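You operate a simulated robot arm through the tools that you are given. There is no shell and no other tool.

The job below is to be done with a simulated robot arm. You get a single attempt, and the scene is never put back.

## Task
Twist-test the 40 Ne sample bobbin and set the grade slider to match.
Fine: bobbin on the twist peg, both clamps closed, counter zeroed, crank till the window says OPEN; match the counter's turns.

The check looks at the end state, three seconds after you hand in, the way a careful person would. Anything else that was tipped, shoved, dropped, spilled or broken makes it a failure.

## Robot
A 7-joint arm with a fingered hand on a trunk, on a base that drives. Base frame: it is fixed to the floor where the robot stands at the start and does not move with it; the origin is under the middle of the robot, x ahead of it, y to its left, z up. Readings come in mm, degrees, newtons and seconds.
With the tool pointing down near the work surface it reaches from about 100 to 660 mm from the robot's upright axis, wherever it stands. Its first joint turns from -166.0 to 166.0 degrees. Places, roughly: board lever [1800, -2600, 1000]; bobbin [3000, -2000, 1000]; clip lever [2600, -2100, 1200]; grade slider [2100, -2300, 900]; left clamp lever [2200, -2400, 1000]; pitch dial [1600, -2600, 900]; right clamp lever [2000, -2400, 1000]; tension dial [2500, -2100, 900]; twist button [1900, -2400, 900]; twist crank [2000, -2600, 1100]; twist peg [2200, -2200, 900]. Payload 4 kg.
Tool frame: the origin (TCP) lies between the finger pads and is the grasp point; the fingertips stand 26 mm ahead of it; z points along the fingers, y is the line along which they close. Largest opening 148 mm; the body of the gripper starts 73 mm behind the TCP. The gripper is a hand of 3 fingers: y runs from the thumb to the fingers, the wrist lies at [0, 0, -239] in the tool frame, and closing takes about 1.5 s.
Orientation is told as [roll, pitch, yaw] about the base's x, y, z axes, in that order, counted from this pose: with the fingers straight down and closing along the base's y, the tool's x points along the base's -x, its y along +y and its z along -z.

## Interface
- The arm moves only by the tool servo_tool. Its argument "series" is text: rows parted by semicolons, each of 6 numbers parted by spaces: the shift along the base's x, y, z in units of 40 mm (1.0 is 40 mm), then the turn, a rotation vector about the base's x, y, z in units of 4 degrees (1.0 is 4 degrees). In form: x y z wx wy wz; .... A call has 1 to 20 rows; each row shifts and turns the commanded pose from where the row before left it. "hand" is the closure in counts, from 0 (fully open) to 255 (shut), set as the call begins (left out, the last holds). A call with a number of a shift or a turn outside -1 to 1 is refused whole. A row lasts 0.2 s, in which the tool goes at most 50 mm and 8.6 degrees; a call with a longer step from one row to the next is refused whole, and so is a gripper value outside its range. A pose out of reach is approached as far as the arm can. The call stops where the force on the tool passes 40 N (or 10 N more than at its start, if that is more) or the arm is blocked; 0.2 s more then pass. The fingers move at their own pace (about 72 mm/s each) and stop on an object; they squeeze with about 33 N. The grip force told is the motor's: it shows also when the fingers shut on nothing. Time passes only in rows, and 0.2 s behind the last, so rows that do not move let the fingers close. It gives the time, the measured TCP pose, the force on the tool (base axes), the opening and the grip force at its end, in the units of the frame above (readings bear some noise), with the torque about the TCP (base axes, N m) and any sound that the robot's microphone picked up.
- Cameras (640 x 400 px; columns grow to the right, rows downward): "scene" is now at [25.5, 138.7, 1498.8]; the picture's right is [-0.14, -0.99, 0.00], its down [-0.55, 0.08, -0.83] and it looks along [0.82, -0.12, -0.56] (base axes); focal length 291 px, centre (320, 200). "wrist" rides on the gripper at [68, -39, -90] in the tool frame; the picture's right is [0.50, 0.87, 0.00], its down [-0.66, 0.38, -0.65] and it looks along [-0.57, 0.33, 0.76] (tool axes); focal length 222 px, centre (320, 200). There is no depth. A picture from a camera that has moved, and an enlarged one, comes with that camera's place and axes in the base frame and with its lens.
- grab_frame(camera): a new picture of that camera. The clock stands still meanwhile.
- lift_body(by): slides the trunk up (or, below 0, down) by that many mm; the arm and the scene camera ride with it, the base frame stays. It gives what a move gives, with no picture.
- steer(legs): drives the robot by 1 to 6 legs, each [ahead, left, turn to the left] in mm, mm and degrees, along the robot's own axes; the way and the turn of a leg run together, so that a leg with both is an arc; at most 1500 mm and 180 degrees a leg. The arm and the cameras ride along, it lands a little off, and it stops where it bumps. It gives what a move gives.
- move_fingers(finger1, finger2, thumb_bend): sets how far each is bent, from 0 (flat) to 1 (curled in); at 0.3 the hand is open as for a grip, at 0.7 the pads meet at the TCP. One left out holds its place. A second passes; each finger stops where it meets its share of the squeeze, and holds until it gets a number again. A gripper value or a shape takes the hand back. It gives what a move gives, with no picture; readings hold the bend of each and the force on the fingers (four entries, about 0 where the hand has none), thumb and palm.
- preshape(shape): the hand has 3 fingers and takes this shape, open, in about a second: jaw (thumb against the fingers, like two jaws); tri (thumb and two fingers); tip (a fingertip pinch); poke (one finger out to press); point (the index stretched); flat (the hand flat); cup (the hand cupped); fist (a fist). The gripper value then closes the fingers along that shape, each until it touches; the sizes above hold for jaw. It gives what a move gives, with no picture.
- aim_head(pan, tilt): turns the head with the scene camera to pan (to the left, within 155 degrees either way) and tilt (down, from -29 to 69), counted from straight ahead of the robot. It gives what a move gives.
- enlarge(camera, box): a new picture of the part [left, top, right, bottom] of that camera's present view, enlarged. The clock stands still meanwhile.
- sign_off(): hands the job in; it is judged then, once.

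Places have to be worked out from the pictures, the camera data and where the tool is seen. Open the gripper and draw the arm clear of the work before you hand the job in, unless the task says otherwise.

The tools are called after "Call:" by a JSON object that holds its "fn" and its "kwargs". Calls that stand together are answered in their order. servo_tool: Moves the arm, as the interface text tells. Its arguments: {"type":"object","properties":{"series":{"type":"string"},"hand":{"type":"number"}},"required":["series"]} The other tools are called the same way: lift_body (by) slides the trunk up or down; preshape (shape) gives the hand a shape; move_fingers (finger1, finger2, thumb_bend) moves the fingers one by one; steer (legs) drives the base; aim_head (pan, tilt) turns the head that bears the scene camera; grab_frame (camera) takes a picture; enlarge (camera, box) takes an enlarged picture of a part of a camera's view; sign_off () hands the job in.

At the start:

```text
time_s: 0.0
eef_pos: [395.0, 24.2, 1135.6]
tool_rot: [0.0, -0.1, 0.1]
contact_force: [0.1, 0.4, -1.1]
ft_torque: [0.01, 0.0, -0.03]
grip_width: 147.6
gripper_force: 0.0
shape: jaw
bend: [0.3, 0.3, 0.3]
finger forces: [0.0, 0.0, 0.0, 0.0, 0.0, 0.1]
trunk travel left (down, up): [-450.0, 140.0]
robot x, y, heading: [3.3, -1.0, 0.0]
head pan, tilt: [-8.2, 33.9]
```

scene: 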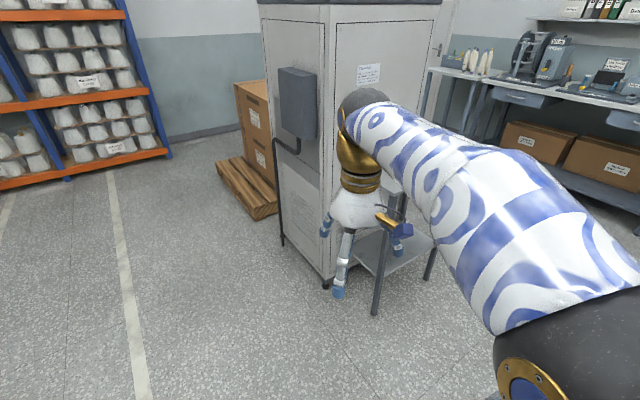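
wrist: 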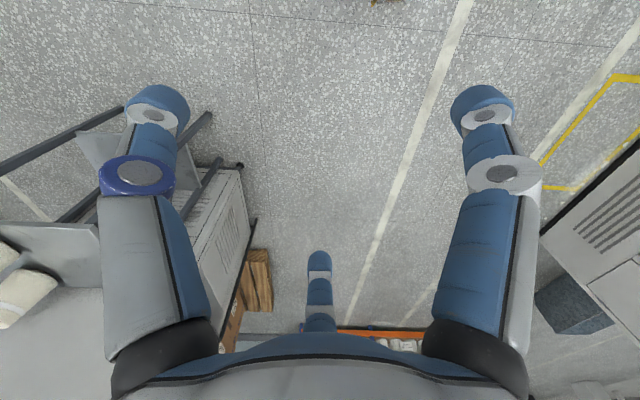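

The first view shows a cabinet ahead and a bench at the right far side. I'll turn the head to the right to see the bench and the floor.

Call:
{"fn": "aim_head", "kwargs": {"pan": -45, "tilt": 20}}

Call:
{"fn": "grab_frame", "kwargs": {"camera": "scene"}}

```text
time_s: 1.0
eef_pos: [394.5, 24.3, 1135.0]
tool_rot: [0.0, 0.0, 0.0]
contact_force: [-0.8, 0.5, -0.9]
ft_torque: [0.0, 0.03, -0.03]
grip_width: 148.0
gripper_force: 0.0
shape: jaw
bend: [0.3, 0.3, 0.3]
finger forces: [0.1, 0.0, 0.0, 0.0, 0.0, 0.1]
trunk travel left (down, up): [-450.0, 140.0]
robot x, y, heading: [-1.4, 3.1, 0.2]
head pan, tilt: [-45.0, 20.0]
```

```text
taken
camera scene: at [3.6, 85.5, 1520.9], right [-0.71, -0.71, 0.0], down [-0.24, 0.24, -0.94], along [0.66, -0.66, -0.34], focal length 291 px, centre (320, 200)
```

scene: 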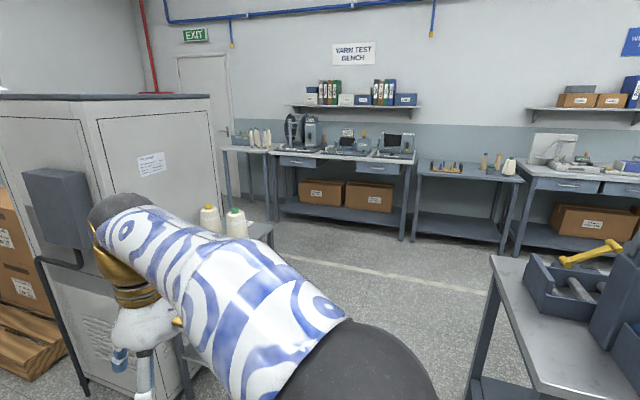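

The bench labelled "YARN TEST BENCH" is at the far wall, with a small table of bobbins on its left. I'll enlarge several regions and look further right for obstacles.

Call:
{"fn": "enlarge", "kwargs": {"camera": "scene", "box": [210, 90, 430, 230]}}

Call:
{"fn": "enlarge", "kwargs": {"camera": "scene", "box": [220, 110, 320, 172]}}

Call:
{"fn": "enlarge", "kwargs": {"camera": "scene", "box": [320, 110, 420, 172]}}

Call:
{"fn": "aim_head", "kwargs": {"pan": -80, "tilt": 30}}

Call:
{"fn": "grab_frame", "kwargs": {"camera": "scene"}}

```text
2.86 times, centred on (320, 160) of scene
camera zoom: at [3.6, 85.5, 1520.9], right [-0.71, -0.71, 0.0], down [-0.24, 0.24, -0.94], along [0.66, -0.66, -0.34], focal length 831 px, centre (320, 314)
```

zoom: 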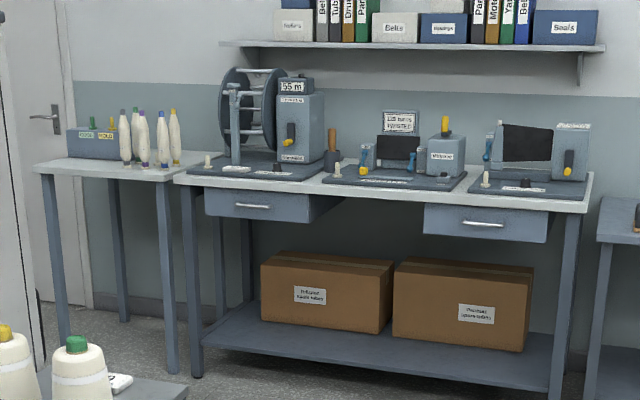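

```text
6.40 times, centred on (270, 141) of scene
camera zoom: at [3.6, 85.5, 1520.9], right [-0.71, -0.71, 0.0], down [-0.24, 0.24, -0.94], along [0.66, -0.66, -0.34], focal length 1862 px, centre (640, 578)
```

zoom: 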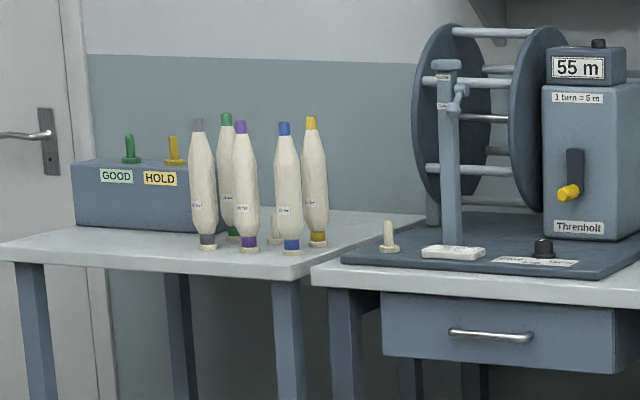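

```text
6.40 times, centred on (370, 141) of scene
camera zoom: at [3.6, 85.5, 1520.9], right [-0.71, -0.71, 0.0], down [-0.24, 0.24, -0.94], along [0.66, -0.66, -0.34], focal length 1862 px, centre (0, 578)
```

zoom: 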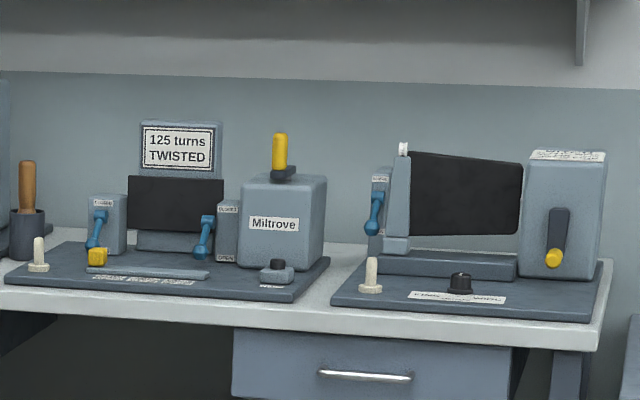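

```text
time_s: 2.0
eef_pos: [395.6, 24.7, 1136.0]
tool_rot: [0.0, 0.1, 0.0]
contact_force: [0.4, 1.0, 0.0]
ft_torque: [-0.04, 0.0, 0.03]
grip_width: 147.9
gripper_force: 0.0
shape: jaw
bend: [0.3, 0.3, 0.3]
finger forces: [0.0, 0.0, 0.0, 0.1, 0.1, 0.1]
trunk travel left (down, up): [-450.0, 140.0]
robot x, y, heading: [7.0, 0.5, 0.1]
head pan, tilt: [-80.0, 30.0]
```

```text
taken
camera scene: at [-46.5, 62.2, 1504.9], right [-0.98, -0.17, 0.0], down [-0.09, 0.49, -0.87], along [0.15, -0.85, -0.5], focal length 291 px, centre (320, 200)
```

scene: 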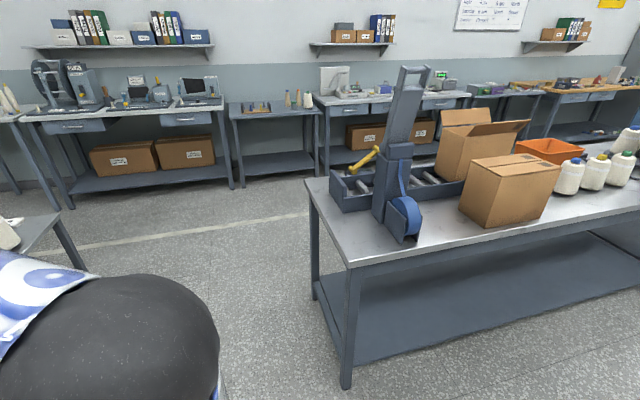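

The benches run along a wall whose normal is at about -60° heading. I'll turn to -60° and drive through the gap between the small table (right leg about [1200,-760]) and the packing table (corner about [290,-1490]), then look again.

Call:
{"fn": "steer", "kwargs": {"legs": [[0, 0, -60], [1000, 100, 0]]}}

Call:
{"fn": "aim_head", "kwargs": {"pan": 30, "tilt": 35}}

Call:
{"fn": "grab_frame", "kwargs": {"camera": "scene"}}

Call:
{"fn": "aim_head", "kwargs": {"pan": -30, "tilt": 45}}

Call:
{"fn": "grab_frame", "kwargs": {"camera": "scene"}}

```text
time_s: 10.1
eef_pos: [790.6, -1190.5, 1136.8]
tool_rot: [0.1, 0.0, -61.6]
contact_force: [-0.2, 0.7, -0.3]
ft_torque: [0.01, -0.03, 0.0]
grip_width: 148.0
gripper_force: 0.1
shape: jaw
bend: [0.3, 0.3, 0.3]
finger forces: [0.0, 0.1, 0.1, 0.0, 0.1, 0.0]
trunk travel left (down, up): [-450.0, 140.0]
robot x, y, heading: [582.4, -855.7, -61.7]
head pan, tilt: [-80.0, 30.0]
```

```text
time_s: 11.9
eef_pos: [791.4, -1190.7, 1136.9]
tool_rot: [0.0, 0.1, -61.7]
contact_force: [-0.4, 0.1, -0.4]
ft_torque: [0.02, 0.01, -0.02]
grip_width: 148.0
gripper_force: 0.1
shape: jaw
bend: [0.3, 0.3, 0.3]
finger forces: [0.1, 0.1, 0.1, 0.1, 0.0, 0.1]
trunk travel left (down, up): [-450.0, 140.0]
robot x, y, heading: [582.1, -857.3, -61.7]
head pan, tilt: [30.0, 35.0]
```

```text
taken
camera scene: at [758.0, -775.9, 1497.1], right [-0.53, -0.85, 0.0], down [-0.49, 0.3, -0.82], along [0.7, -0.43, -0.57], focal length 291 px, centre (320, 200)
```

scene: 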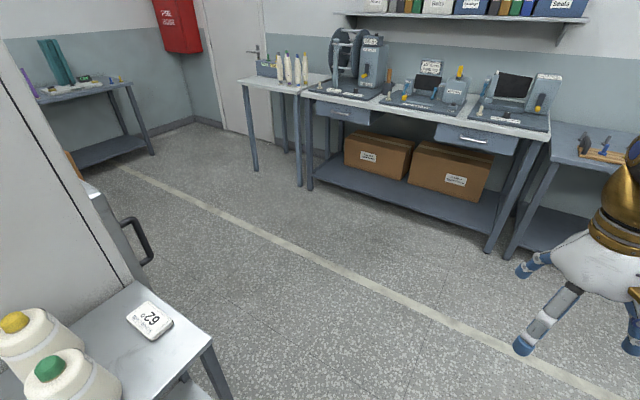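

```text
time_s: 13.2
eef_pos: [791.7, -1189.7, 1135.2]
tool_rot: [0.0, 0.0, -61.6]
contact_force: [0.3, -0.2, -0.2]
ft_torque: [0.04, 0.0, 0.01]
grip_width: 148.0
gripper_force: 0.1
shape: jaw
bend: [0.3, 0.3, 0.3]
finger forces: [0.1, 0.1, 0.0, 0.1, 0.0, 0.1]
trunk travel left (down, up): [-450.0, 140.0]
robot x, y, heading: [583.1, -857.2, -61.6]
head pan, tilt: [-30.0, 45.0]
```

```text
taken
camera scene: at [680.8, -810.9, 1482.3], right [-1.0, 0.03, 0.0], down [0.02, 0.71, -0.71], along [-0.02, -0.71, -0.71], focal length 291 px, centre (320, 200)
```

scene: 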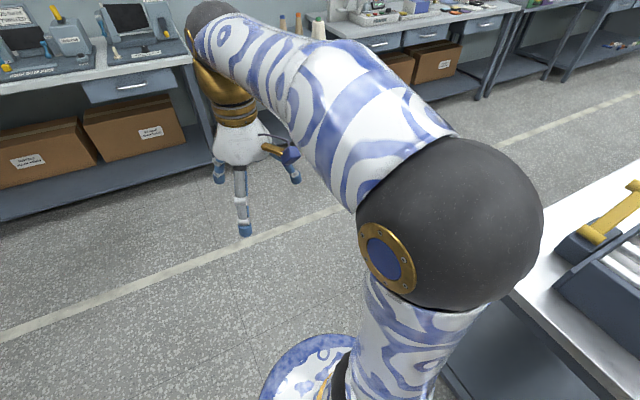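

The way ahead is clear to the bench. I'll go forward 700 then diagonally left toward the bobbin table for reading the labels.

Call:
{"fn": "steer", "kwargs": {"legs": [[650, 0, 0], [500, 1000, 1.6]]}}

Call:
{"fn": "aim_head", "kwargs": {"pan": 20, "tilt": 30}}

Call:
{"fn": "grab_frame", "kwargs": {"camera": "scene"}}

Call:
{"fn": "aim_head", "kwargs": {"pan": -25, "tilt": 30}}

Call:
{"fn": "grab_frame", "kwargs": {"camera": "scene"}}

```text
time_s: 22.2
eef_pos: [2216.0, -1739.9, 1135.5]
tool_rot: [0.0, 0.0, -62.0]
contact_force: [-0.8, -0.6, 0.6]
ft_torque: [0.04, 0.01, 0.01]
grip_width: 147.9
gripper_force: 0.1
shape: jaw
bend: [0.3, 0.3, 0.3]
finger forces: [0.1, 0.0, 0.0, 0.0, 0.0, 0.0]
trunk travel left (down, up): [-450.0, 140.0]
robot x, y, heading: [2008.2, -1401.2, -61.9]
head pan, tilt: [-30.0, 45.0]
```

```text
time_s: 23.4
eef_pos: [2215.0, -1739.2, 1135.9]
tool_rot: [0.0, 0.0, -62.0]
contact_force: [0.5, -0.4, 0.4]
ft_torque: [0.01, -0.04, -0.04]
grip_width: 147.9
gripper_force: 0.1
shape: jaw
bend: [0.3, 0.3, 0.3]
finger forces: [0.0, 0.0, 0.0, 0.0, 0.0, 0.1]
trunk travel left (down, up): [-450.0, 140.0]
robot x, y, heading: [2005.1, -1403.8, -61.8]
head pan, tilt: [20.0, 30.0]
```

```text
taken
camera scene: at [2178.4, -1338.7, 1504.8], right [-0.67, -0.74, 0.0], down [-0.37, 0.33, -0.87], along [0.64, -0.58, -0.5], focal length 291 px, centre (320, 200)
```

scene: 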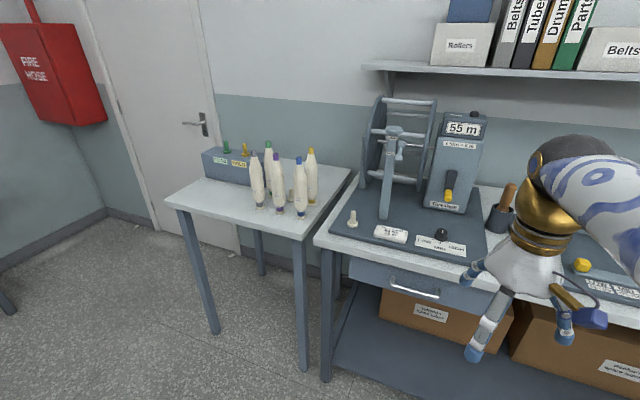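

```text
time_s: 24.5
eef_pos: [2216.0, -1739.5, 1134.9]
tool_rot: [-0.1, 0.0, -62.0]
contact_force: [0.6, 1.0, -0.5]
ft_torque: [0.04, 0.0, 0.0]
grip_width: 147.6
gripper_force: 0.1
shape: jaw
bend: [0.3, 0.3, 0.3]
finger forces: [0.0, 0.0, 0.0, 0.0, 0.1, 0.1]
trunk travel left (down, up): [-450.0, 140.0]
robot x, y, heading: [2009.4, -1403.6, -62.0]
head pan, tilt: [-25.0, 30.0]
```

```text
taken
camera scene: at [2116.0, -1368.5, 1504.9], right [-1.0, -0.05, 0.0], down [-0.03, 0.5, -0.87], along [0.05, -0.86, -0.5], focal length 291 px, centre (320, 200)
```

scene: 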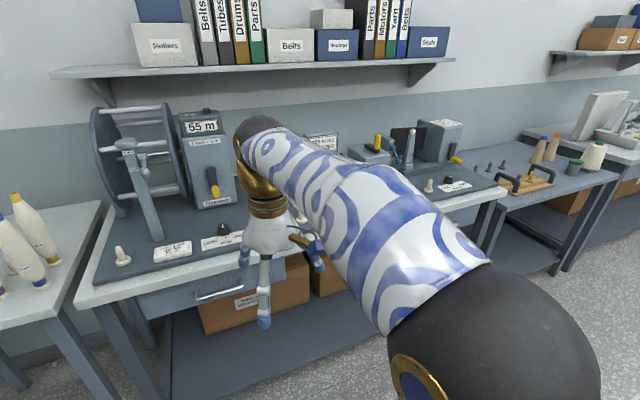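

Robot stands at about [2008,-1403], in front of the reel. I'll look back at the bobbins and enlarge the labels.

Call:
{"fn": "aim_head", "kwargs": {"pan": 30, "tilt": 30}}

Call:
{"fn": "grab_frame", "kwargs": {"camera": "scene"}}

Call:
{"fn": "enlarge", "kwargs": {"camera": "scene", "box": [260, 130, 420, 230]}}

Call:
{"fn": "enlarge", "kwargs": {"camera": "scene", "box": [310, 140, 390, 190]}}

```text
time_s: 25.8
eef_pos: [2216.0, -1739.9, 1136.9]
tool_rot: [0.0, 0.0, -62.1]
contact_force: [0.4, 0.2, -0.8]
ft_torque: [0.0, 0.05, 0.0]
grip_width: 148.0
gripper_force: 0.0
shape: jaw
bend: [0.3, 0.3, 0.3]
finger forces: [0.0, 0.0, 0.0, 0.0, 0.0, 0.0]
trunk travel left (down, up): [-450.0, 140.0]
robot x, y, heading: [2010.0, -1401.4, -62.0]
head pan, tilt: [30.0, 30.0]
```

```text
taken
camera scene: at [2187.9, -1326.1, 1504.9], right [-0.53, -0.85, 0.0], down [-0.42, 0.27, -0.87], along [0.73, -0.46, -0.5], focal length 291 px, centre (320, 200)
```

scene: 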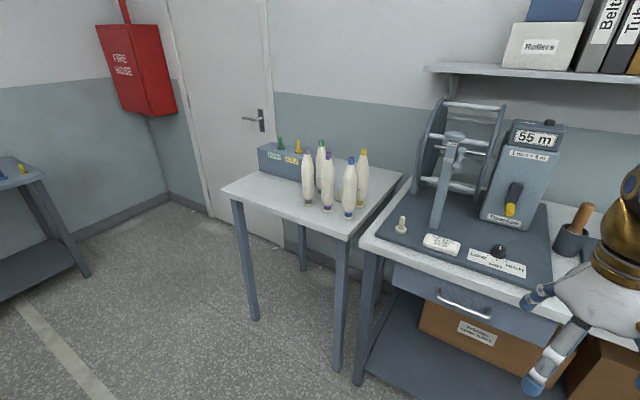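

```text
4.00 times, centred on (340, 180) of scene
camera zoom: at [2187.9, -1326.1, 1504.9], right [-0.53, -0.85, 0.0], down [-0.42, 0.27, -0.87], along [0.73, -0.46, -0.5], focal length 1164 px, centre (240, 280)
```

zoom: 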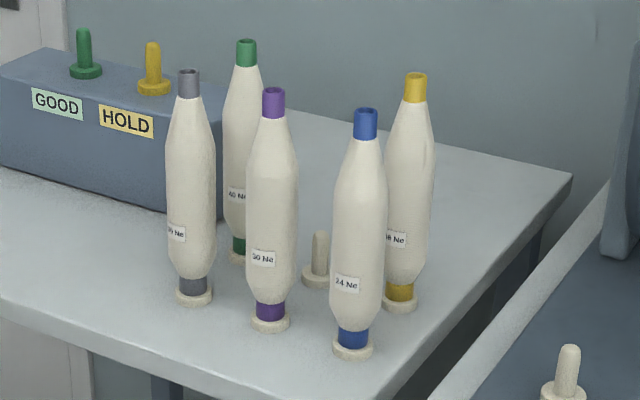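

```text
8.00 times, centred on (350, 165) of scene
camera zoom: at [2187.9, -1326.1, 1504.9], right [-0.53, -0.85, 0.0], down [-0.42, 0.27, -0.87], along [0.73, -0.46, -0.5], focal length 2328 px, centre (80, 480)
```

zoom: 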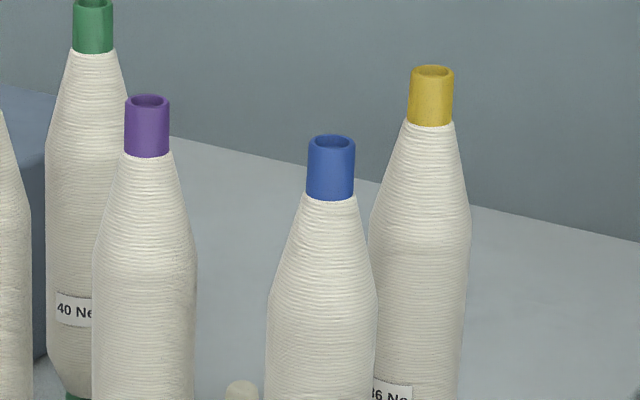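

The green bobbin in the back row seems to be 40 Ne. I'll check all the labels closely.

Call:
{"fn": "enlarge", "kwargs": {"camera": "scene", "box": [300, 172, 332, 192]}}

Call:
{"fn": "enlarge", "kwargs": {"camera": "scene", "box": [336, 180, 368, 200]}}

Call:
{"fn": "enlarge", "kwargs": {"camera": "scene", "box": [318, 188, 350, 208]}}

Call:
{"fn": "enlarge", "kwargs": {"camera": "scene", "box": [300, 160, 380, 210]}}

```text
16.00 times, centred on (316, 182) of scene
camera zoom: at [2187.9, -1326.1, 1504.9], right [-0.53, -0.85, 0.0], down [-0.42, 0.27, -0.87], along [0.73, -0.46, -0.5], focal length 4655 px, centre (384, 488)
```

zoom: 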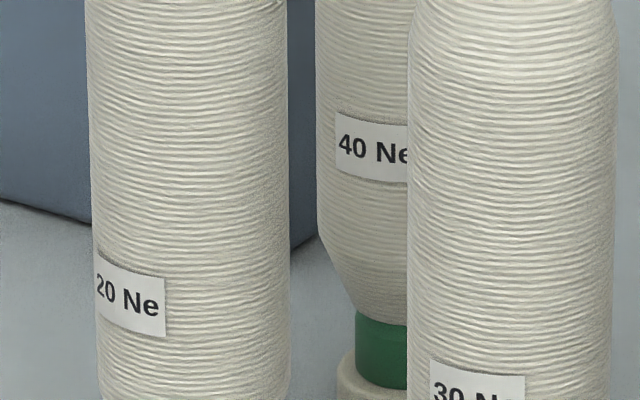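

```text
16.00 times, centred on (352, 190) of scene
camera zoom: at [2187.9, -1326.1, 1504.9], right [-0.53, -0.85, 0.0], down [-0.42, 0.27, -0.87], along [0.73, -0.46, -0.5], focal length 4655 px, centre (-192, 360)
```

zoom: 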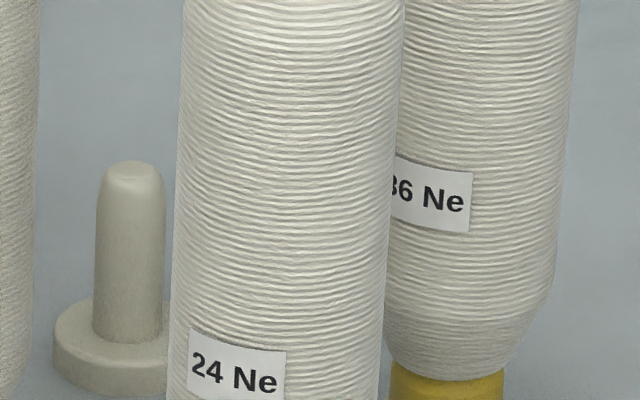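

```text
16.00 times, centred on (334, 198) of scene
camera zoom: at [2187.9, -1326.1, 1504.9], right [-0.53, -0.85, 0.0], down [-0.42, 0.27, -0.87], along [0.73, -0.46, -0.5], focal length 4655 px, centre (96, 232)
```

zoom: 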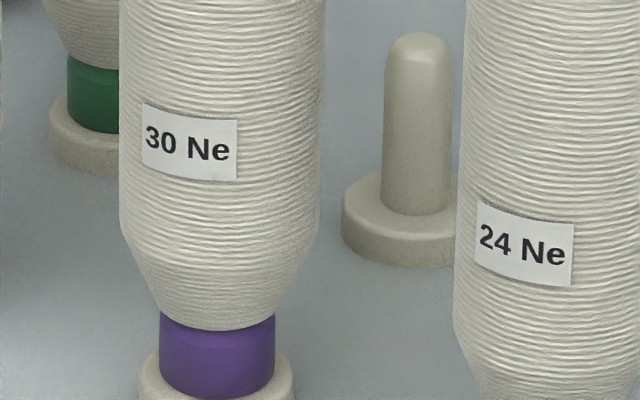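

```text
8.00 times, centred on (340, 185) of scene
camera zoom: at [2187.9, -1326.1, 1504.9], right [-0.53, -0.85, 0.0], down [-0.42, 0.27, -0.87], along [0.73, -0.46, -0.5], focal length 2328 px, centre (160, 320)
```

zoom: 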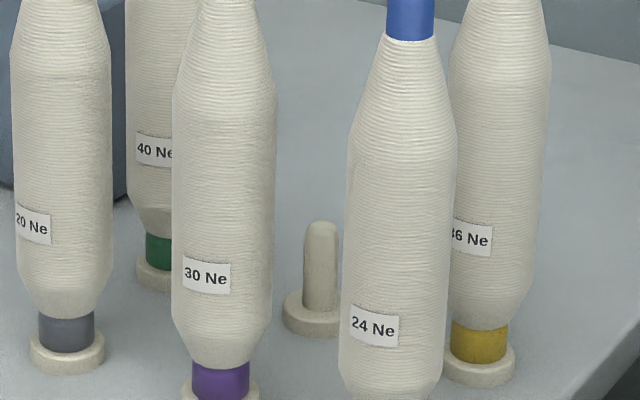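

Green is 40 Ne. I need the geometry of the base and the table heights; I'll look straight down at the base and take views at a different trunk height for triangulation.

Call:
{"fn": "lift_body", "kwargs": {"by": 140}}

Call:
{"fn": "enlarge", "kwargs": {"camera": "scene", "box": [240, 120, 560, 320]}}

Call:
{"fn": "aim_head", "kwargs": {"pan": 40, "tilt": 69}}

Call:
{"fn": "grab_frame", "kwargs": {"camera": "scene"}}

```text
time_s: 27.4
eef_pos: [2215.3, -1739.2, 1276.4]
tool_rot: [0.0, 0.0, -62.0]
contact_force: [0.5, -0.7, -0.6]
ft_torque: [-0.01, 0.01, 0.0]
grip_width: 148.1
gripper_force: 0.1
shape: jaw
bend: [0.3, 0.3, 0.3]
finger forces: [0.0, 0.1, 0.1, 0.0, 0.0, 0.0]
trunk travel left (down, up): [-590.0, 0.0]
robot x, y, heading: [2005.8, -1402.4, -62.2]
head pan, tilt: [30.0, 30.0]
```

```text
2.00 times, centred on (400, 220) of scene
camera zoom: at [2188.0, -1326.1, 1644.8], right [-0.53, -0.85, 0.0], down [-0.42, 0.27, -0.87], along [0.73, -0.46, -0.5], focal length 582 px, centre (160, 160)
```

zoom: 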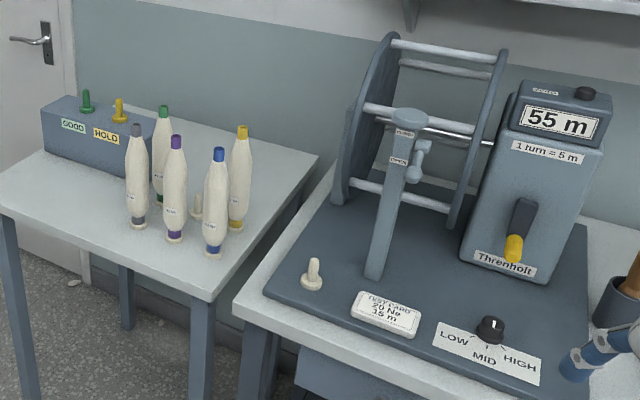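

```text
time_s: 28.5
eef_pos: [2215.2, -1739.6, 1276.3]
tool_rot: [0.0, 0.0, -62.0]
contact_force: [-0.4, 1.0, -0.1]
ft_torque: [-0.01, -0.05, -0.02]
grip_width: 148.0
gripper_force: 0.0
shape: jaw
bend: [0.3, 0.3, 0.3]
finger forces: [0.1, 0.0, 0.0, 0.0, 0.0, 0.1]
trunk travel left (down, up): [-590.0, 0.0]
robot x, y, heading: [2007.5, -1399.9, -61.8]
head pan, tilt: [40.0, 68.8]
```

```text
taken
camera scene: at [2163.1, -1299.1, 1593.4], right [-0.37, -0.93, 0.0], down [-0.86, 0.35, -0.36], along [0.34, -0.14, -0.93], focal length 291 px, centre (320, 200)
```

scene: 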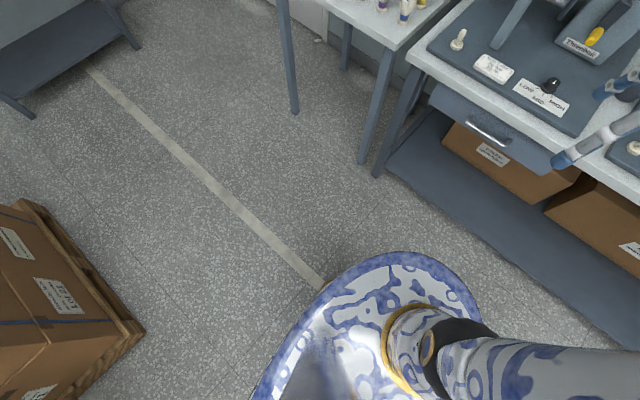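

Triangulation from two trunk heights puts the green bobbin's top near [3106,-1912,1138], and the base radius seems about 330 mm with table legs' front at about 790 mm ahead. I'll strafe left to line up with the bobbin and go forward carefully.

Call:
{"fn": "steer", "kwargs": {"legs": [[0, 720, 0], [330, 0, 0]]}}

Call:
{"fn": "aim_head", "kwargs": {"pan": 15, "tilt": 45}}

Call:
{"fn": "grab_frame", "kwargs": {"camera": "scene"}}

Call:
{"fn": "grab_frame", "kwargs": {"camera": "wrist"}}

Call:
{"fn": "aim_head", "kwargs": {"pan": 30, "tilt": 69}}

Call:
{"fn": "grab_frame", "kwargs": {"camera": "scene"}}

```text
time_s: 34.3
eef_pos: [3015.1, -1697.0, 1275.5]
tool_rot: [0.0, 0.2, -63.0]
contact_force: [-0.5, -0.8, 0.4]
ft_torque: [0.06, 0.01, 0.01]
grip_width: 148.0
gripper_force: 0.1
shape: jaw
bend: [0.3, 0.3, 0.3]
finger forces: [0.1, 0.0, 0.0, 0.0, 0.0, 0.0]
trunk travel left (down, up): [-590.0, 0.0]
robot x, y, heading: [2814.3, -1357.2, -63.2]
head pan, tilt: [40.0, 68.8]
```

```text
time_s: 35.2
eef_pos: [3015.9, -1698.3, 1275.3]
tool_rot: [0.0, 0.0, -63.0]
contact_force: [-0.6, 0.2, 0.2]
ft_torque: [-0.02, 0.02, -0.02]
grip_width: 148.0
gripper_force: 0.0
shape: jaw
bend: [0.3, 0.3, 0.3]
finger forces: [0.0, 0.1, 0.1, 0.1, 0.0, 0.0]
trunk travel left (down, up): [-590.0, 0.0]
robot x, y, heading: [2812.2, -1353.8, -63.1]
head pan, tilt: [15.0, 45.0]
```

```text
taken
camera scene: at [2973.1, -1294.9, 1622.2], right [-0.74, -0.67, 0.0], down [-0.47, 0.53, -0.71], along [0.47, -0.52, -0.71], focal length 291 px, centre (320, 200)
```

scene: 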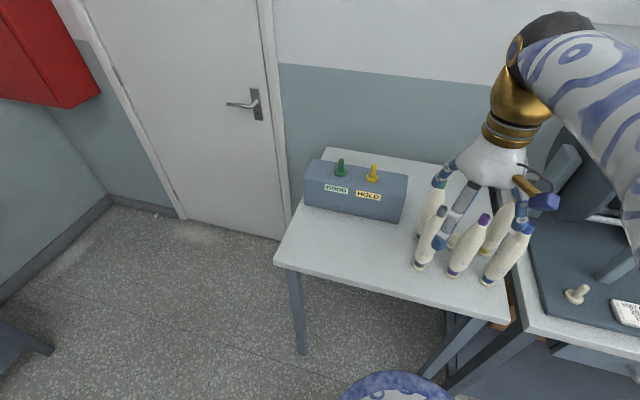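

```text
taken
camera wrist: at [2948.7, -1654.7, 1366.1], right [0.54, 0.84, 0.0], down [0.63, -0.41, 0.65], along [0.55, -0.36, -0.76], focal length 222 px, centre (320, 200)
```

wrist: 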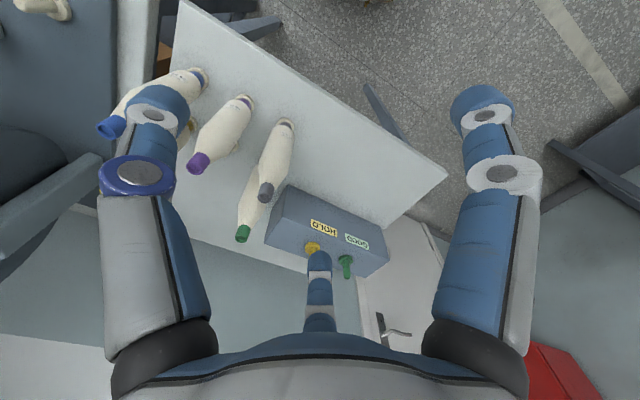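

```text
time_s: 36.0
eef_pos: [3015.5, -1696.7, 1276.1]
tool_rot: [-0.1, 0.0, -63.0]
contact_force: [-0.1, 0.5, 0.2]
ft_torque: [0.02, 0.02, 0.0]
grip_width: 147.9
gripper_force: 0.0
shape: jaw
bend: [0.3, 0.3, 0.3]
finger forces: [0.0, 0.0, 0.0, 0.0, 0.1, 0.0]
trunk travel left (down, up): [-590.0, 0.0]
robot x, y, heading: [2812.5, -1358.5, -63.1]
head pan, tilt: [30.0, 68.8]
```

```text
taken
camera scene: at [2965.6, -1265.0, 1593.4], right [-0.54, -0.84, 0.0], down [-0.78, 0.51, -0.36], along [0.3, -0.2, -0.93], focal length 291 px, centre (320, 200)
```

scene: 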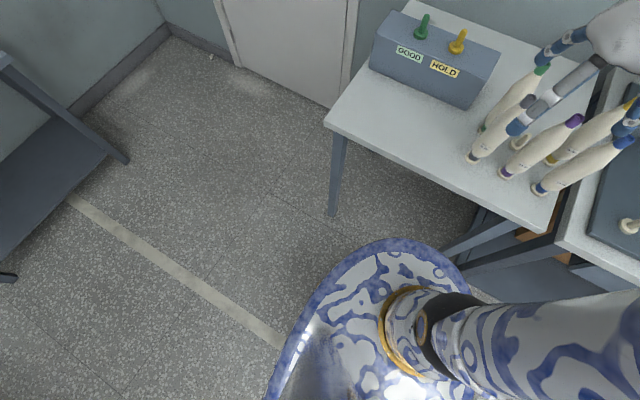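

The wrist view agrees: green top at about [3105,-1902,1138], straight ahead of the robot by about 620 mm. I'll drive 110 mm further (legs clear by about 200 mm), then check the hand geometry.

Call:
{"fn": "steer", "kwargs": {"legs": [[110, 0, 0]]}}

Call:
{"fn": "servo_tool", "kwargs": {"series": "0 0 0.3 0 0 0; 0 0 0 0 0 0; 0 0 0 0 0 0; 0 0 0 0 0 0; 0 0 0 0 0 0", "hand": 90}}

Call:
{"fn": "aim_head", "kwargs": {"pan": 0, "tilt": 45}}

Call:
{"fn": "grab_frame", "kwargs": {"camera": "scene"}}

Call:
{"fn": "grab_frame", "kwargs": {"camera": "wrist"}}

```text
time_s: 37.2
eef_pos: [3064.6, -1796.3, 1275.3]
tool_rot: [0.0, 0.2, -63.1]
contact_force: [0.0, 0.2, 0.3]
ft_torque: [0.01, -0.02, 0.0]
grip_width: 147.9
gripper_force: 0.1
shape: jaw
bend: [0.3, 0.3, 0.3]
finger forces: [0.1, 0.0, 0.0, 0.0, 0.0, 0.1]
trunk travel left (down, up): [-590.0, 0.0]
robot x, y, heading: [2862.3, -1454.1, -63.0]
head pan, tilt: [30.0, 68.8]
```

```text
time_s: 38.4
eef_pos: [3066.2, -1797.0, 1288.7]
tool_rot: [0.0, 0.0, -63.0]
contact_force: [0.5, 0.1, 0.5]
ft_torque: [-0.02, 0.02, -0.04]
grip_width: 96.5
gripper_force: 0.0
shape: jaw
bend: [0.3, 0.3, 0.7]
finger forces: [0.1, 0.1, 0.0, 0.0, 0.1, 0.0]
trunk travel left (down, up): [-590.0, 0.0]
robot x, y, heading: [2861.6, -1452.7, -63.1]
head pan, tilt: [30.0, 68.8]
```

```text
time_s: 39.4
eef_pos: [3065.8, -1795.3, 1288.4]
tool_rot: [0.0, 0.0, -63.0]
contact_force: [0.7, 0.5, 0.6]
ft_torque: [-0.02, 0.0, 0.02]
grip_width: 96.4
gripper_force: 0.1
shape: jaw
bend: [0.3, 0.3, 0.7]
finger forces: [0.0, 0.1, 0.0, 0.0, 0.0, 0.0]
trunk travel left (down, up): [-590.0, 0.0]
robot x, y, heading: [2865.2, -1455.4, -63.2]
head pan, tilt: [0.0, 45.0]
```

```text
taken
camera scene: at [3005.6, -1405.0, 1622.2], right [-0.89, -0.45, 0.0], down [-0.32, 0.63, -0.71], along [0.32, -0.63, -0.71], focal length 291 px, centre (320, 200)
```

scene: 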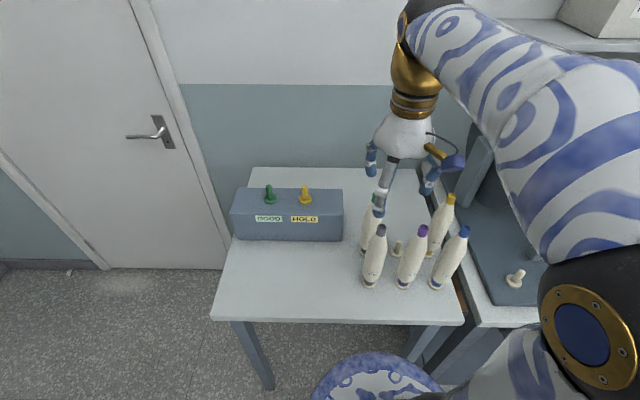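

```text
taken
camera wrist: at [2999.1, -1752.7, 1378.3], right [0.54, 0.84, 0.0], down [0.63, -0.41, 0.65], along [0.55, -0.36, -0.76], focal length 222 px, centre (320, 200)
```

wrist: 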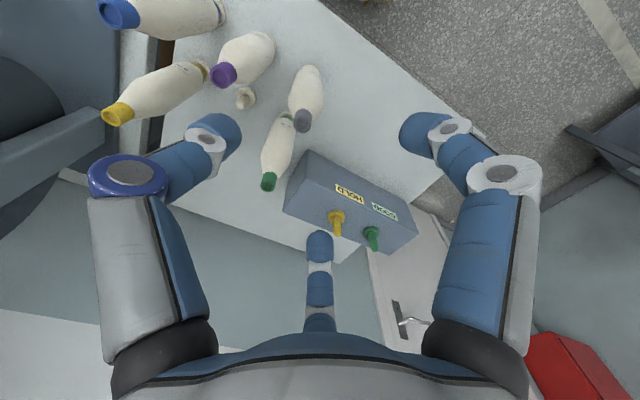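

The three fingers close as a centred tripod around the TCP. The green bobbin top triangulates to about [3110,-1907,~1130]; I'll move over it with fingertips well above the tops, and look again.

Call:
{"fn": "servo_tool", "kwargs": {"series": "0.37 -0.92 -0.32 0 0 0; 0.37 -0.92 -0.32 0 0 0; 0.37 -0.92 -0.32 0 0 0; 0 0 0 0 0 0; 0 0 0 0 0 0"}}

Call:
{"fn": "grab_frame", "kwargs": {"camera": "wrist"}}

Call:
{"fn": "enlarge", "kwargs": {"camera": "scene", "box": [310, 130, 486, 240]}}

```text
time_s: 40.6
eef_pos: [3108.7, -1905.0, 1250.6]
tool_rot: [0.0, 0.0, -62.9]
contact_force: [-0.3, 0.0, 0.4]
ft_torque: [0.0, 0.01, 0.01]
grip_width: 96.2
gripper_force: 0.2
shape: jaw
bend: [0.3, 0.3, 0.7]
finger forces: [0.0, 0.0, 0.0, 0.0, 0.0, 0.0]
trunk travel left (down, up): [-590.0, 0.0]
robot x, y, heading: [2863.3, -1455.2, -62.8]
head pan, tilt: [0.0, 45.0]
```

```text
taken
camera wrist: at [3043.1, -1862.9, 1340.7], right [0.54, 0.84, 0.0], down [0.63, -0.41, 0.65], along [0.55, -0.36, -0.76], focal length 222 px, centre (320, 200)
```

wrist: 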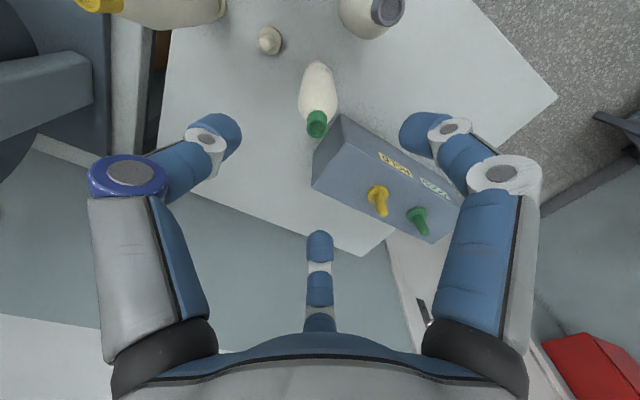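

```text
3.64 times, centred on (398, 185) of scene
camera zoom: at [3005.6, -1405.1, 1622.2], right [-0.89, -0.45, 0.0], down [-0.32, 0.63, -0.71], along [0.32, -0.63, -0.71], focal length 1058 px, centre (36, 254)
```

zoom: 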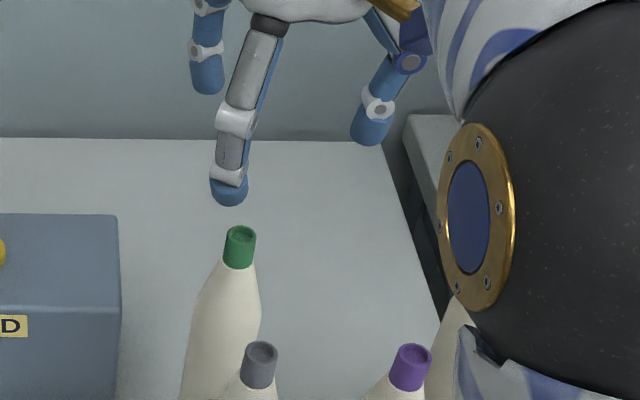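

Estimates agree on [3109,-1907] with the top at about 1138. I'll narrow the fingers a bit and descend partway to TCP z≈1165 for a check.

Call:
{"fn": "servo_tool", "kwargs": {"series": "0 -0.04 0 0 0 0; 0 0 0 0 0 0; 0 0 -0.7 0 0 0; 0 0 -0.7 0 0 0; 0 0 -0.7 0 0 0; 0 0 0 0 0 0", "hand": 125}}

Call:
{"fn": "grab_frame", "kwargs": {"camera": "wrist"}}

Call:
{"fn": "enlarge", "kwargs": {"camera": "scene", "box": [310, 130, 486, 240]}}

```text
time_s: 42.0
eef_pos: [3109.4, -1905.1, 1166.3]
tool_rot: [0.0, 0.1, -62.8]
contact_force: [-0.2, 0.3, -0.2]
ft_torque: [-0.01, 0.0, -0.02]
grip_width: 76.2
gripper_force: 0.1
shape: jaw
bend: [0.36, 0.36, 0.7]
finger forces: [0.0, 0.1, 0.0, 0.0, 0.0, 0.0]
trunk travel left (down, up): [-590.0, 0.0]
robot x, y, heading: [2861.9, -1452.0, -63.0]
head pan, tilt: [0.0, 45.0]
```

```text
taken
camera wrist: at [3043.4, -1862.5, 1256.7], right [0.54, 0.84, 0.0], down [0.63, -0.41, 0.65], along [0.55, -0.36, -0.76], focal length 222 px, centre (320, 200)
```

wrist: 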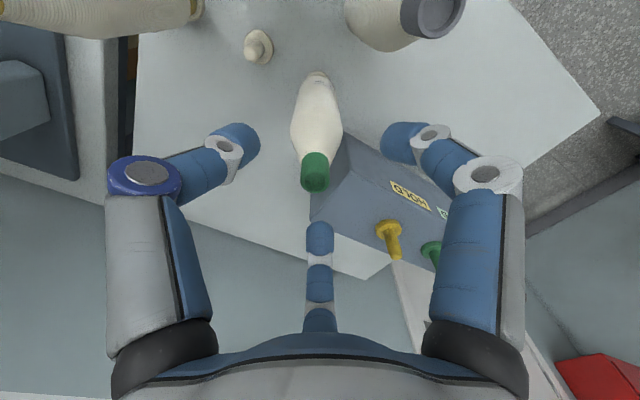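

```text
3.64 times, centred on (398, 185) of scene
camera zoom: at [3005.6, -1405.1, 1622.3], right [-0.89, -0.45, 0.0], down [-0.32, 0.63, -0.71], along [0.32, -0.63, -0.71], focal length 1058 px, centre (36, 254)
```

zoom: 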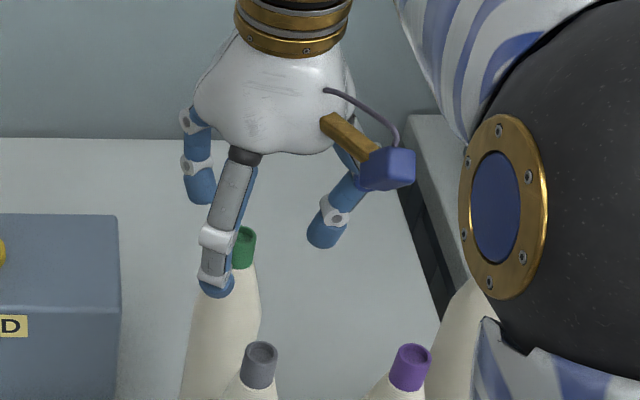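

The bobbin is centred within about 3 mm. I'll shift slightly and descend to TCP z≈1090, which leaves the palm about 15 mm above the cap.

Call:
{"fn": "servo_tool", "kwargs": {"series": "-0.03 -0.07 -0.4 0 0 0; 0 0 -0.5 0 0 0; 0 0 -0.5 0 0 0; 0 0 -0.5 0 0 0; 0 0 0 0 0 0"}}

Call:
{"fn": "grab_frame", "kwargs": {"camera": "wrist"}}

Call:
{"fn": "enlarge", "kwargs": {"camera": "scene", "box": [310, 150, 486, 260]}}

```text
time_s: 43.2
eef_pos: [3109.3, -1910.8, 1089.1]
tool_rot: [0.0, 0.1, -63.1]
contact_force: [0.2, -0.7, 0.4]
ft_torque: [0.0, -0.02, 0.01]
grip_width: 76.0
gripper_force: 0.1
shape: jaw
bend: [0.36, 0.36, 0.7]
finger forces: [0.0, 0.0, 0.0, 0.0, 0.0, 0.0]
trunk travel left (down, up): [-590.0, 0.0]
robot x, y, heading: [2863.3, -1451.9, -63.0]
head pan, tilt: [0.0, 45.0]
```

```text
taken
camera wrist: at [3043.3, -1867.7, 1179.5], right [0.54, 0.84, 0.0], down [0.63, -0.41, 0.65], along [0.55, -0.36, -0.76], focal length 222 px, centre (320, 200)
```

wrist: 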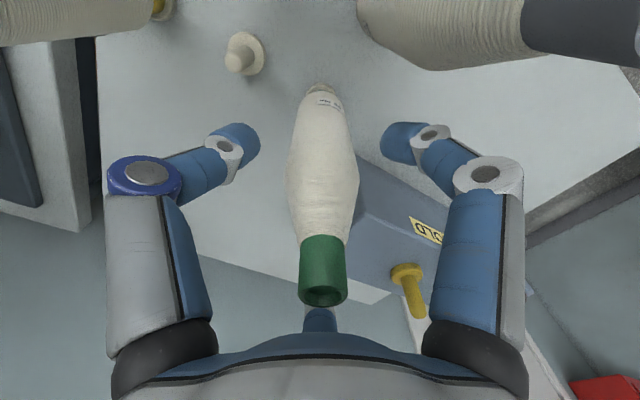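

```text
3.64 times, centred on (398, 205) of scene
camera zoom: at [3005.6, -1405.1, 1622.3], right [-0.89, -0.45, 0.0], down [-0.32, 0.63, -0.71], along [0.32, -0.63, -0.71], focal length 1058 px, centre (36, 182)
```

zoom: 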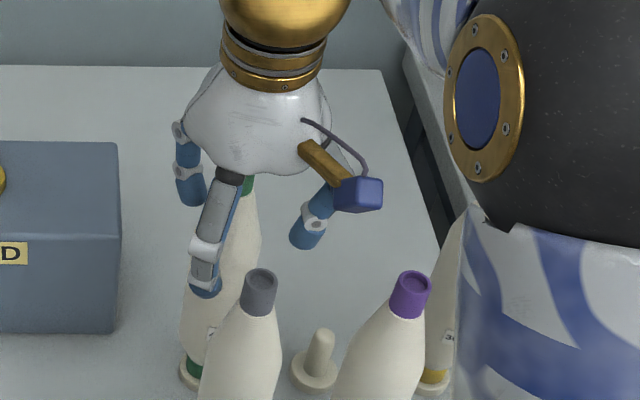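

Aligned well; cap top is at ~1138. I'll go 9 mm lower and close the hand.

Call:
{"fn": "servo_tool", "kwargs": {"series": "0 0 -0.23 0 0 0; 0 0 0 0 0 0"}}

Call:
{"fn": "servo_tool", "kwargs": {"series": "0 0 0 0 0 0; 0 0 0 0 0 0; 0 0 0 0 0 0; 0 0 0 0 0 0; 0 0 0 0 0 0; 0 0 0 0 0 0; 0 0 0 0 0 0; 0 0 0 0 0 0", "hand": 255}}

Call:
{"fn": "grab_frame", "kwargs": {"camera": "wrist"}}

Call:
{"fn": "enlarge", "kwargs": {"camera": "scene", "box": [310, 150, 486, 260]}}

```text
time_s: 43.8
eef_pos: [3110.3, -1910.3, 1081.2]
tool_rot: [-0.1, -0.1, -63.0]
contact_force: [-0.1, -0.2, -0.2]
ft_torque: [0.01, 0.0, -0.02]
grip_width: 76.3
gripper_force: 0.0
shape: jaw
bend: [0.36, 0.36, 0.7]
finger forces: [0.0, 0.0, 0.0, 0.0, 0.1, 0.0]
trunk travel left (down, up): [-590.0, 0.0]
robot x, y, heading: [2865.7, -1456.4, -62.7]
head pan, tilt: [0.0, 45.0]
```

```text
time_s: 45.6
eef_pos: [3109.3, -1911.6, 1081.4]
tool_rot: [0.0, -0.1, -63.0]
contact_force: [-0.2, 0.0, 0.2]
ft_torque: [-0.02, 0.03, -0.03]
grip_width: 41.0
gripper_force: 33.3
shape: jaw
bend: [0.77, 0.77, 0.7]
finger forces: [29.7, 29.8, 0.1, 0.0, 29.9, 0.0]
trunk travel left (down, up): [-590.0, 0.0]
robot x, y, heading: [2862.3, -1454.2, -62.9]
head pan, tilt: [0.0, 45.0]
```

```text
taken
camera wrist: at [3043.9, -1868.4, 1170.9], right [0.54, 0.84, 0.0], down [0.63, -0.41, 0.65], along [0.55, -0.36, -0.76], focal length 222 px, centre (320, 200)
```

wrist: 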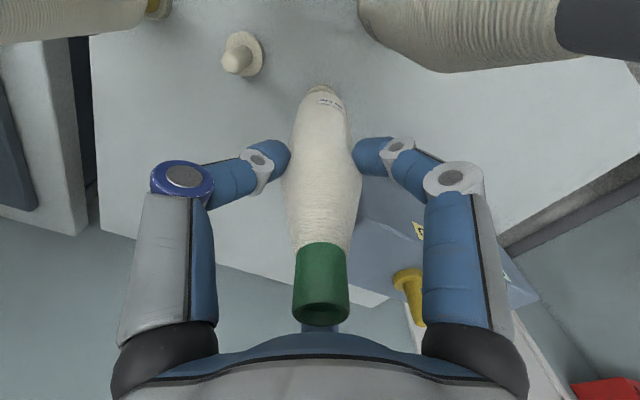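

```text
3.64 times, centred on (398, 205) of scene
camera zoom: at [3005.7, -1405.2, 1622.2], right [-0.89, -0.45, 0.0], down [-0.32, 0.63, -0.71], along [0.32, -0.63, -0.71], focal length 1058 px, centre (36, 182)
```

zoom: 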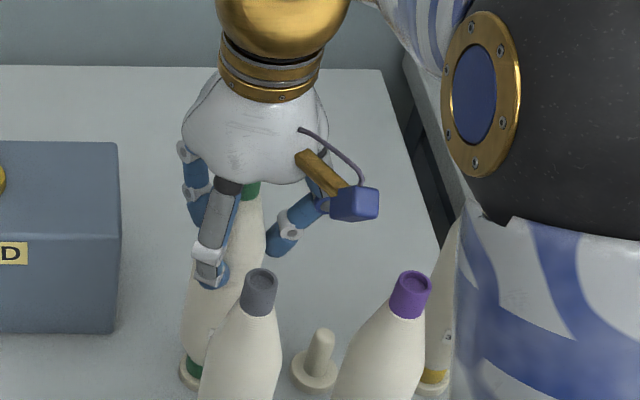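

Firm grip at 41 mm width. I'll lift straight up 80 mm first and check that the bobbin came along.

Call:
{"fn": "servo_tool", "kwargs": {"series": "0 0 0.4 0 0 0; 0 0 0.4 0 0 0; 0 0 0.6 0 0 0; 0 0 0.6 0 0 0; 0 0 0 0 0 0"}}

Call:
{"fn": "grab_frame", "kwargs": {"camera": "wrist"}}

Call:
{"fn": "grab_frame", "kwargs": {"camera": "scene"}}

```text
time_s: 46.8
eef_pos: [3109.2, -1911.7, 1161.3]
tool_rot: [0.1, 0.0, -63.0]
contact_force: [0.1, 0.0, -2.1]
ft_torque: [0.01, 0.03, 0.0]
grip_width: 41.0
gripper_force: 32.8
shape: jaw
bend: [0.77, 0.77, 0.7]
finger forces: [29.7, 29.9, 0.0, 0.0, 29.8, 0.1]
trunk travel left (down, up): [-590.0, 0.0]
robot x, y, heading: [2865.0, -1453.3, -62.8]
head pan, tilt: [0.0, 45.0]
```

```text
taken
camera wrist: at [3042.4, -1868.7, 1251.3], right [0.54, 0.84, 0.0], down [0.63, -0.41, 0.65], along [0.55, -0.36, -0.76], focal length 222 px, centre (320, 200)
```

wrist: 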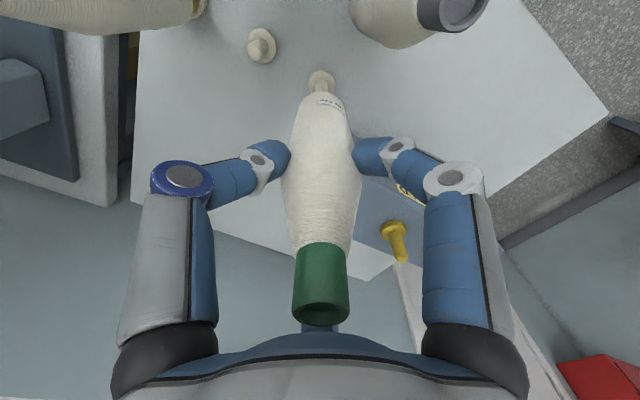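

```text
taken
camera scene: at [3005.7, -1405.2, 1622.2], right [-0.89, -0.45, 0.0], down [-0.32, 0.63, -0.71], along [0.32, -0.63, -0.71], focal length 291 px, centre (320, 200)
```

scene: 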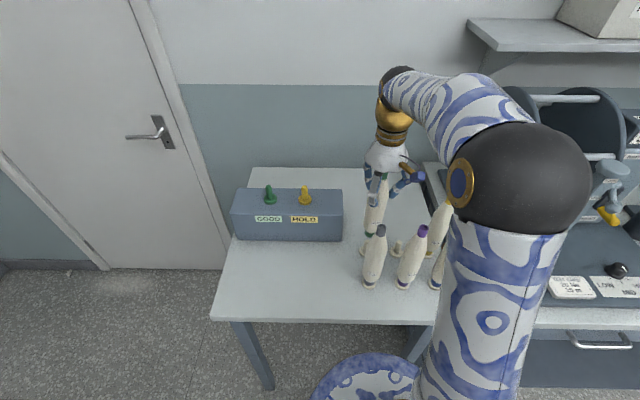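

The bobbin is off its peg and steady. I'll continue lifting until its foot clears the other bobbin tops.

Call:
{"fn": "servo_tool", "kwargs": {"series": "0 0 0.8 0 0 0; 0 0 0.8 0 0 0; 0 0 0.8 0 0 0; 0 0 0.8 0 0 0; 0 0 0.8 0 0 0; 0 0 0.8 0 0 0; 0 0 0 0 0 0"}}

Call:
{"fn": "grab_frame", "kwargs": {"camera": "scene"}}

```text
time_s: 48.4
eef_pos: [3109.9, -1910.2, 1349.5]
tool_rot: [0.0, -0.1, -62.9]
contact_force: [-0.4, 0.6, -1.6]
ft_torque: [0.02, 0.04, 0.01]
grip_width: 41.1
gripper_force: 32.6
shape: jaw
bend: [0.77, 0.77, 0.7]
finger forces: [29.8, 30.0, 0.1, 0.0, 29.8, 0.0]
trunk travel left (down, up): [-590.0, 0.0]
robot x, y, heading: [2866.8, -1451.6, -62.8]
head pan, tilt: [0.0, 45.0]
```

```text
taken
camera scene: at [3005.6, -1405.1, 1622.2], right [-0.89, -0.45, 0.0], down [-0.32, 0.63, -0.71], along [0.32, -0.63, -0.71], focal length 291 px, centre (320, 200)
```

scene: 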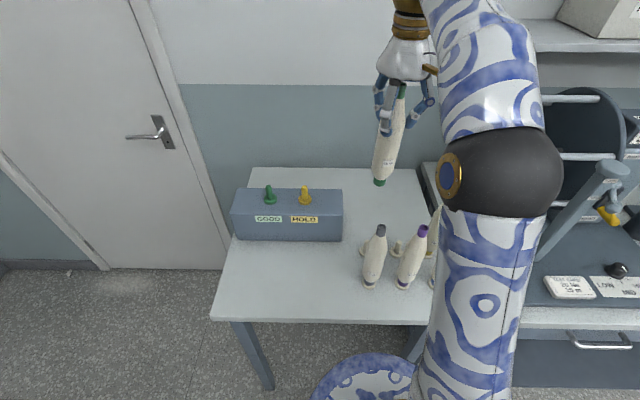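

The bobbin's foot is ~40 mm above the others. I'll strafe left 80 so it doesn't pass over the front bobbin, back off 400, and strafe right to the twist tester.

Call:
{"fn": "steer", "kwargs": {"legs": [[0, 80, 0], [-400, 0, 0], [0, -1150, 0]]}}

Call:
{"fn": "aim_head", "kwargs": {"pan": 20, "tilt": 40}}

Call:
{"fn": "grab_frame", "kwargs": {"camera": "scene"}}

Call:
{"fn": "aim_head", "kwargs": {"pan": -20, "tilt": 40}}

Call:
{"fn": "grab_frame", "kwargs": {"camera": "scene"}}

Call:
{"fn": "grab_frame", "kwargs": {"camera": "wrist"}}

```text
time_s: 56.9
eef_pos: [1976.3, -2037.1, 1349.5]
tool_rot: [0.1, 0.1, -63.8]
contact_force: [-0.1, -0.5, -2.5]
ft_torque: [-0.01, 0.02, 0.01]
grip_width: 40.7
gripper_force: 33.1
shape: jaw
bend: [0.77, 0.77, 0.7]
finger forces: [29.9, 30.0, 0.0, 0.0, 29.8, 0.0]
trunk travel left (down, up): [-590.0, 0.0]
robot x, y, heading: [1738.4, -1575.1, -63.6]
head pan, tilt: [0.0, 45.0]
```

```text
time_s: 57.8
eef_pos: [1976.3, -2036.6, 1348.5]
tool_rot: [0.0, 0.0, -63.7]
contact_force: [0.0, -0.2, -1.5]
ft_torque: [0.03, -0.05, 0.02]
grip_width: 41.0
gripper_force: 32.9
shape: jaw
bend: [0.77, 0.77, 0.7]
finger forces: [29.9, 30.0, 0.0, 0.1, 29.8, 0.0]
trunk travel left (down, up): [-590.0, 0.0]
robot x, y, heading: [1738.3, -1576.9, -64.1]
head pan, tilt: [20.0, 40.0]
```

```text
taken
camera scene: at [1905.8, -1515.6, 1629.5], right [-0.69, -0.72, 0.0], down [-0.46, 0.45, -0.77], along [0.55, -0.53, -0.64], focal length 291 px, centre (320, 200)
```

scene: 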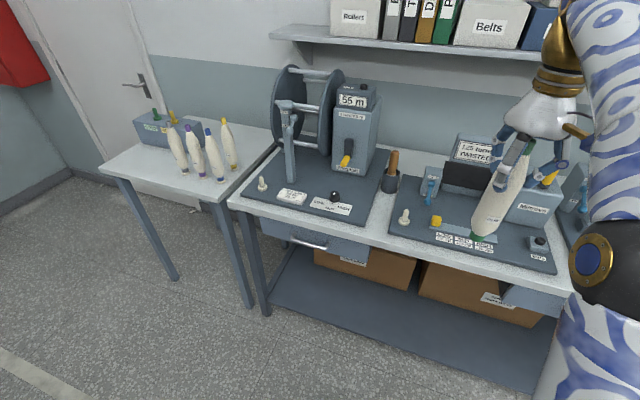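

```text
time_s: 58.8
eef_pos: [1976.9, -2036.8, 1348.3]
tool_rot: [-0.1, 0.0, -63.8]
contact_force: [0.0, -0.9, -1.2]
ft_torque: [0.01, -0.01, -0.01]
grip_width: 41.1
gripper_force: 33.1
shape: jaw
bend: [0.77, 0.77, 0.7]
finger forces: [29.9, 30.0, 0.1, 0.0, 29.9, 0.0]
trunk travel left (down, up): [-590.0, 0.0]
robot x, y, heading: [1736.8, -1574.6, -63.8]
head pan, tilt: [-20.0, 40.0]
```

```text
taken
camera scene: at [1853.7, -1541.2, 1629.5], right [-0.99, -0.11, 0.0], down [-0.07, 0.64, -0.77], along [0.08, -0.76, -0.64], focal length 291 px, centre (320, 200)
```

scene: 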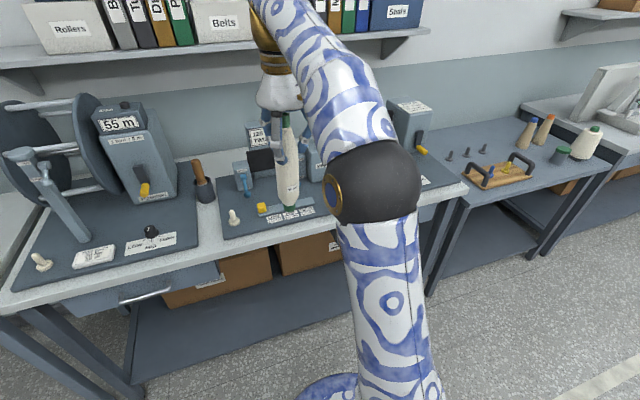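

```text
taken
camera wrist: at [1910.8, -1992.8, 1439.0], right [0.56, 0.83, 0.0], down [0.63, -0.42, 0.65], along [0.54, -0.36, -0.76], focal length 222 px, centre (320, 200)
```

wrist: 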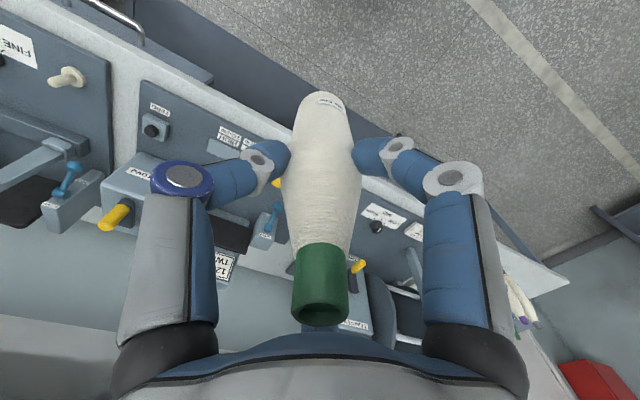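

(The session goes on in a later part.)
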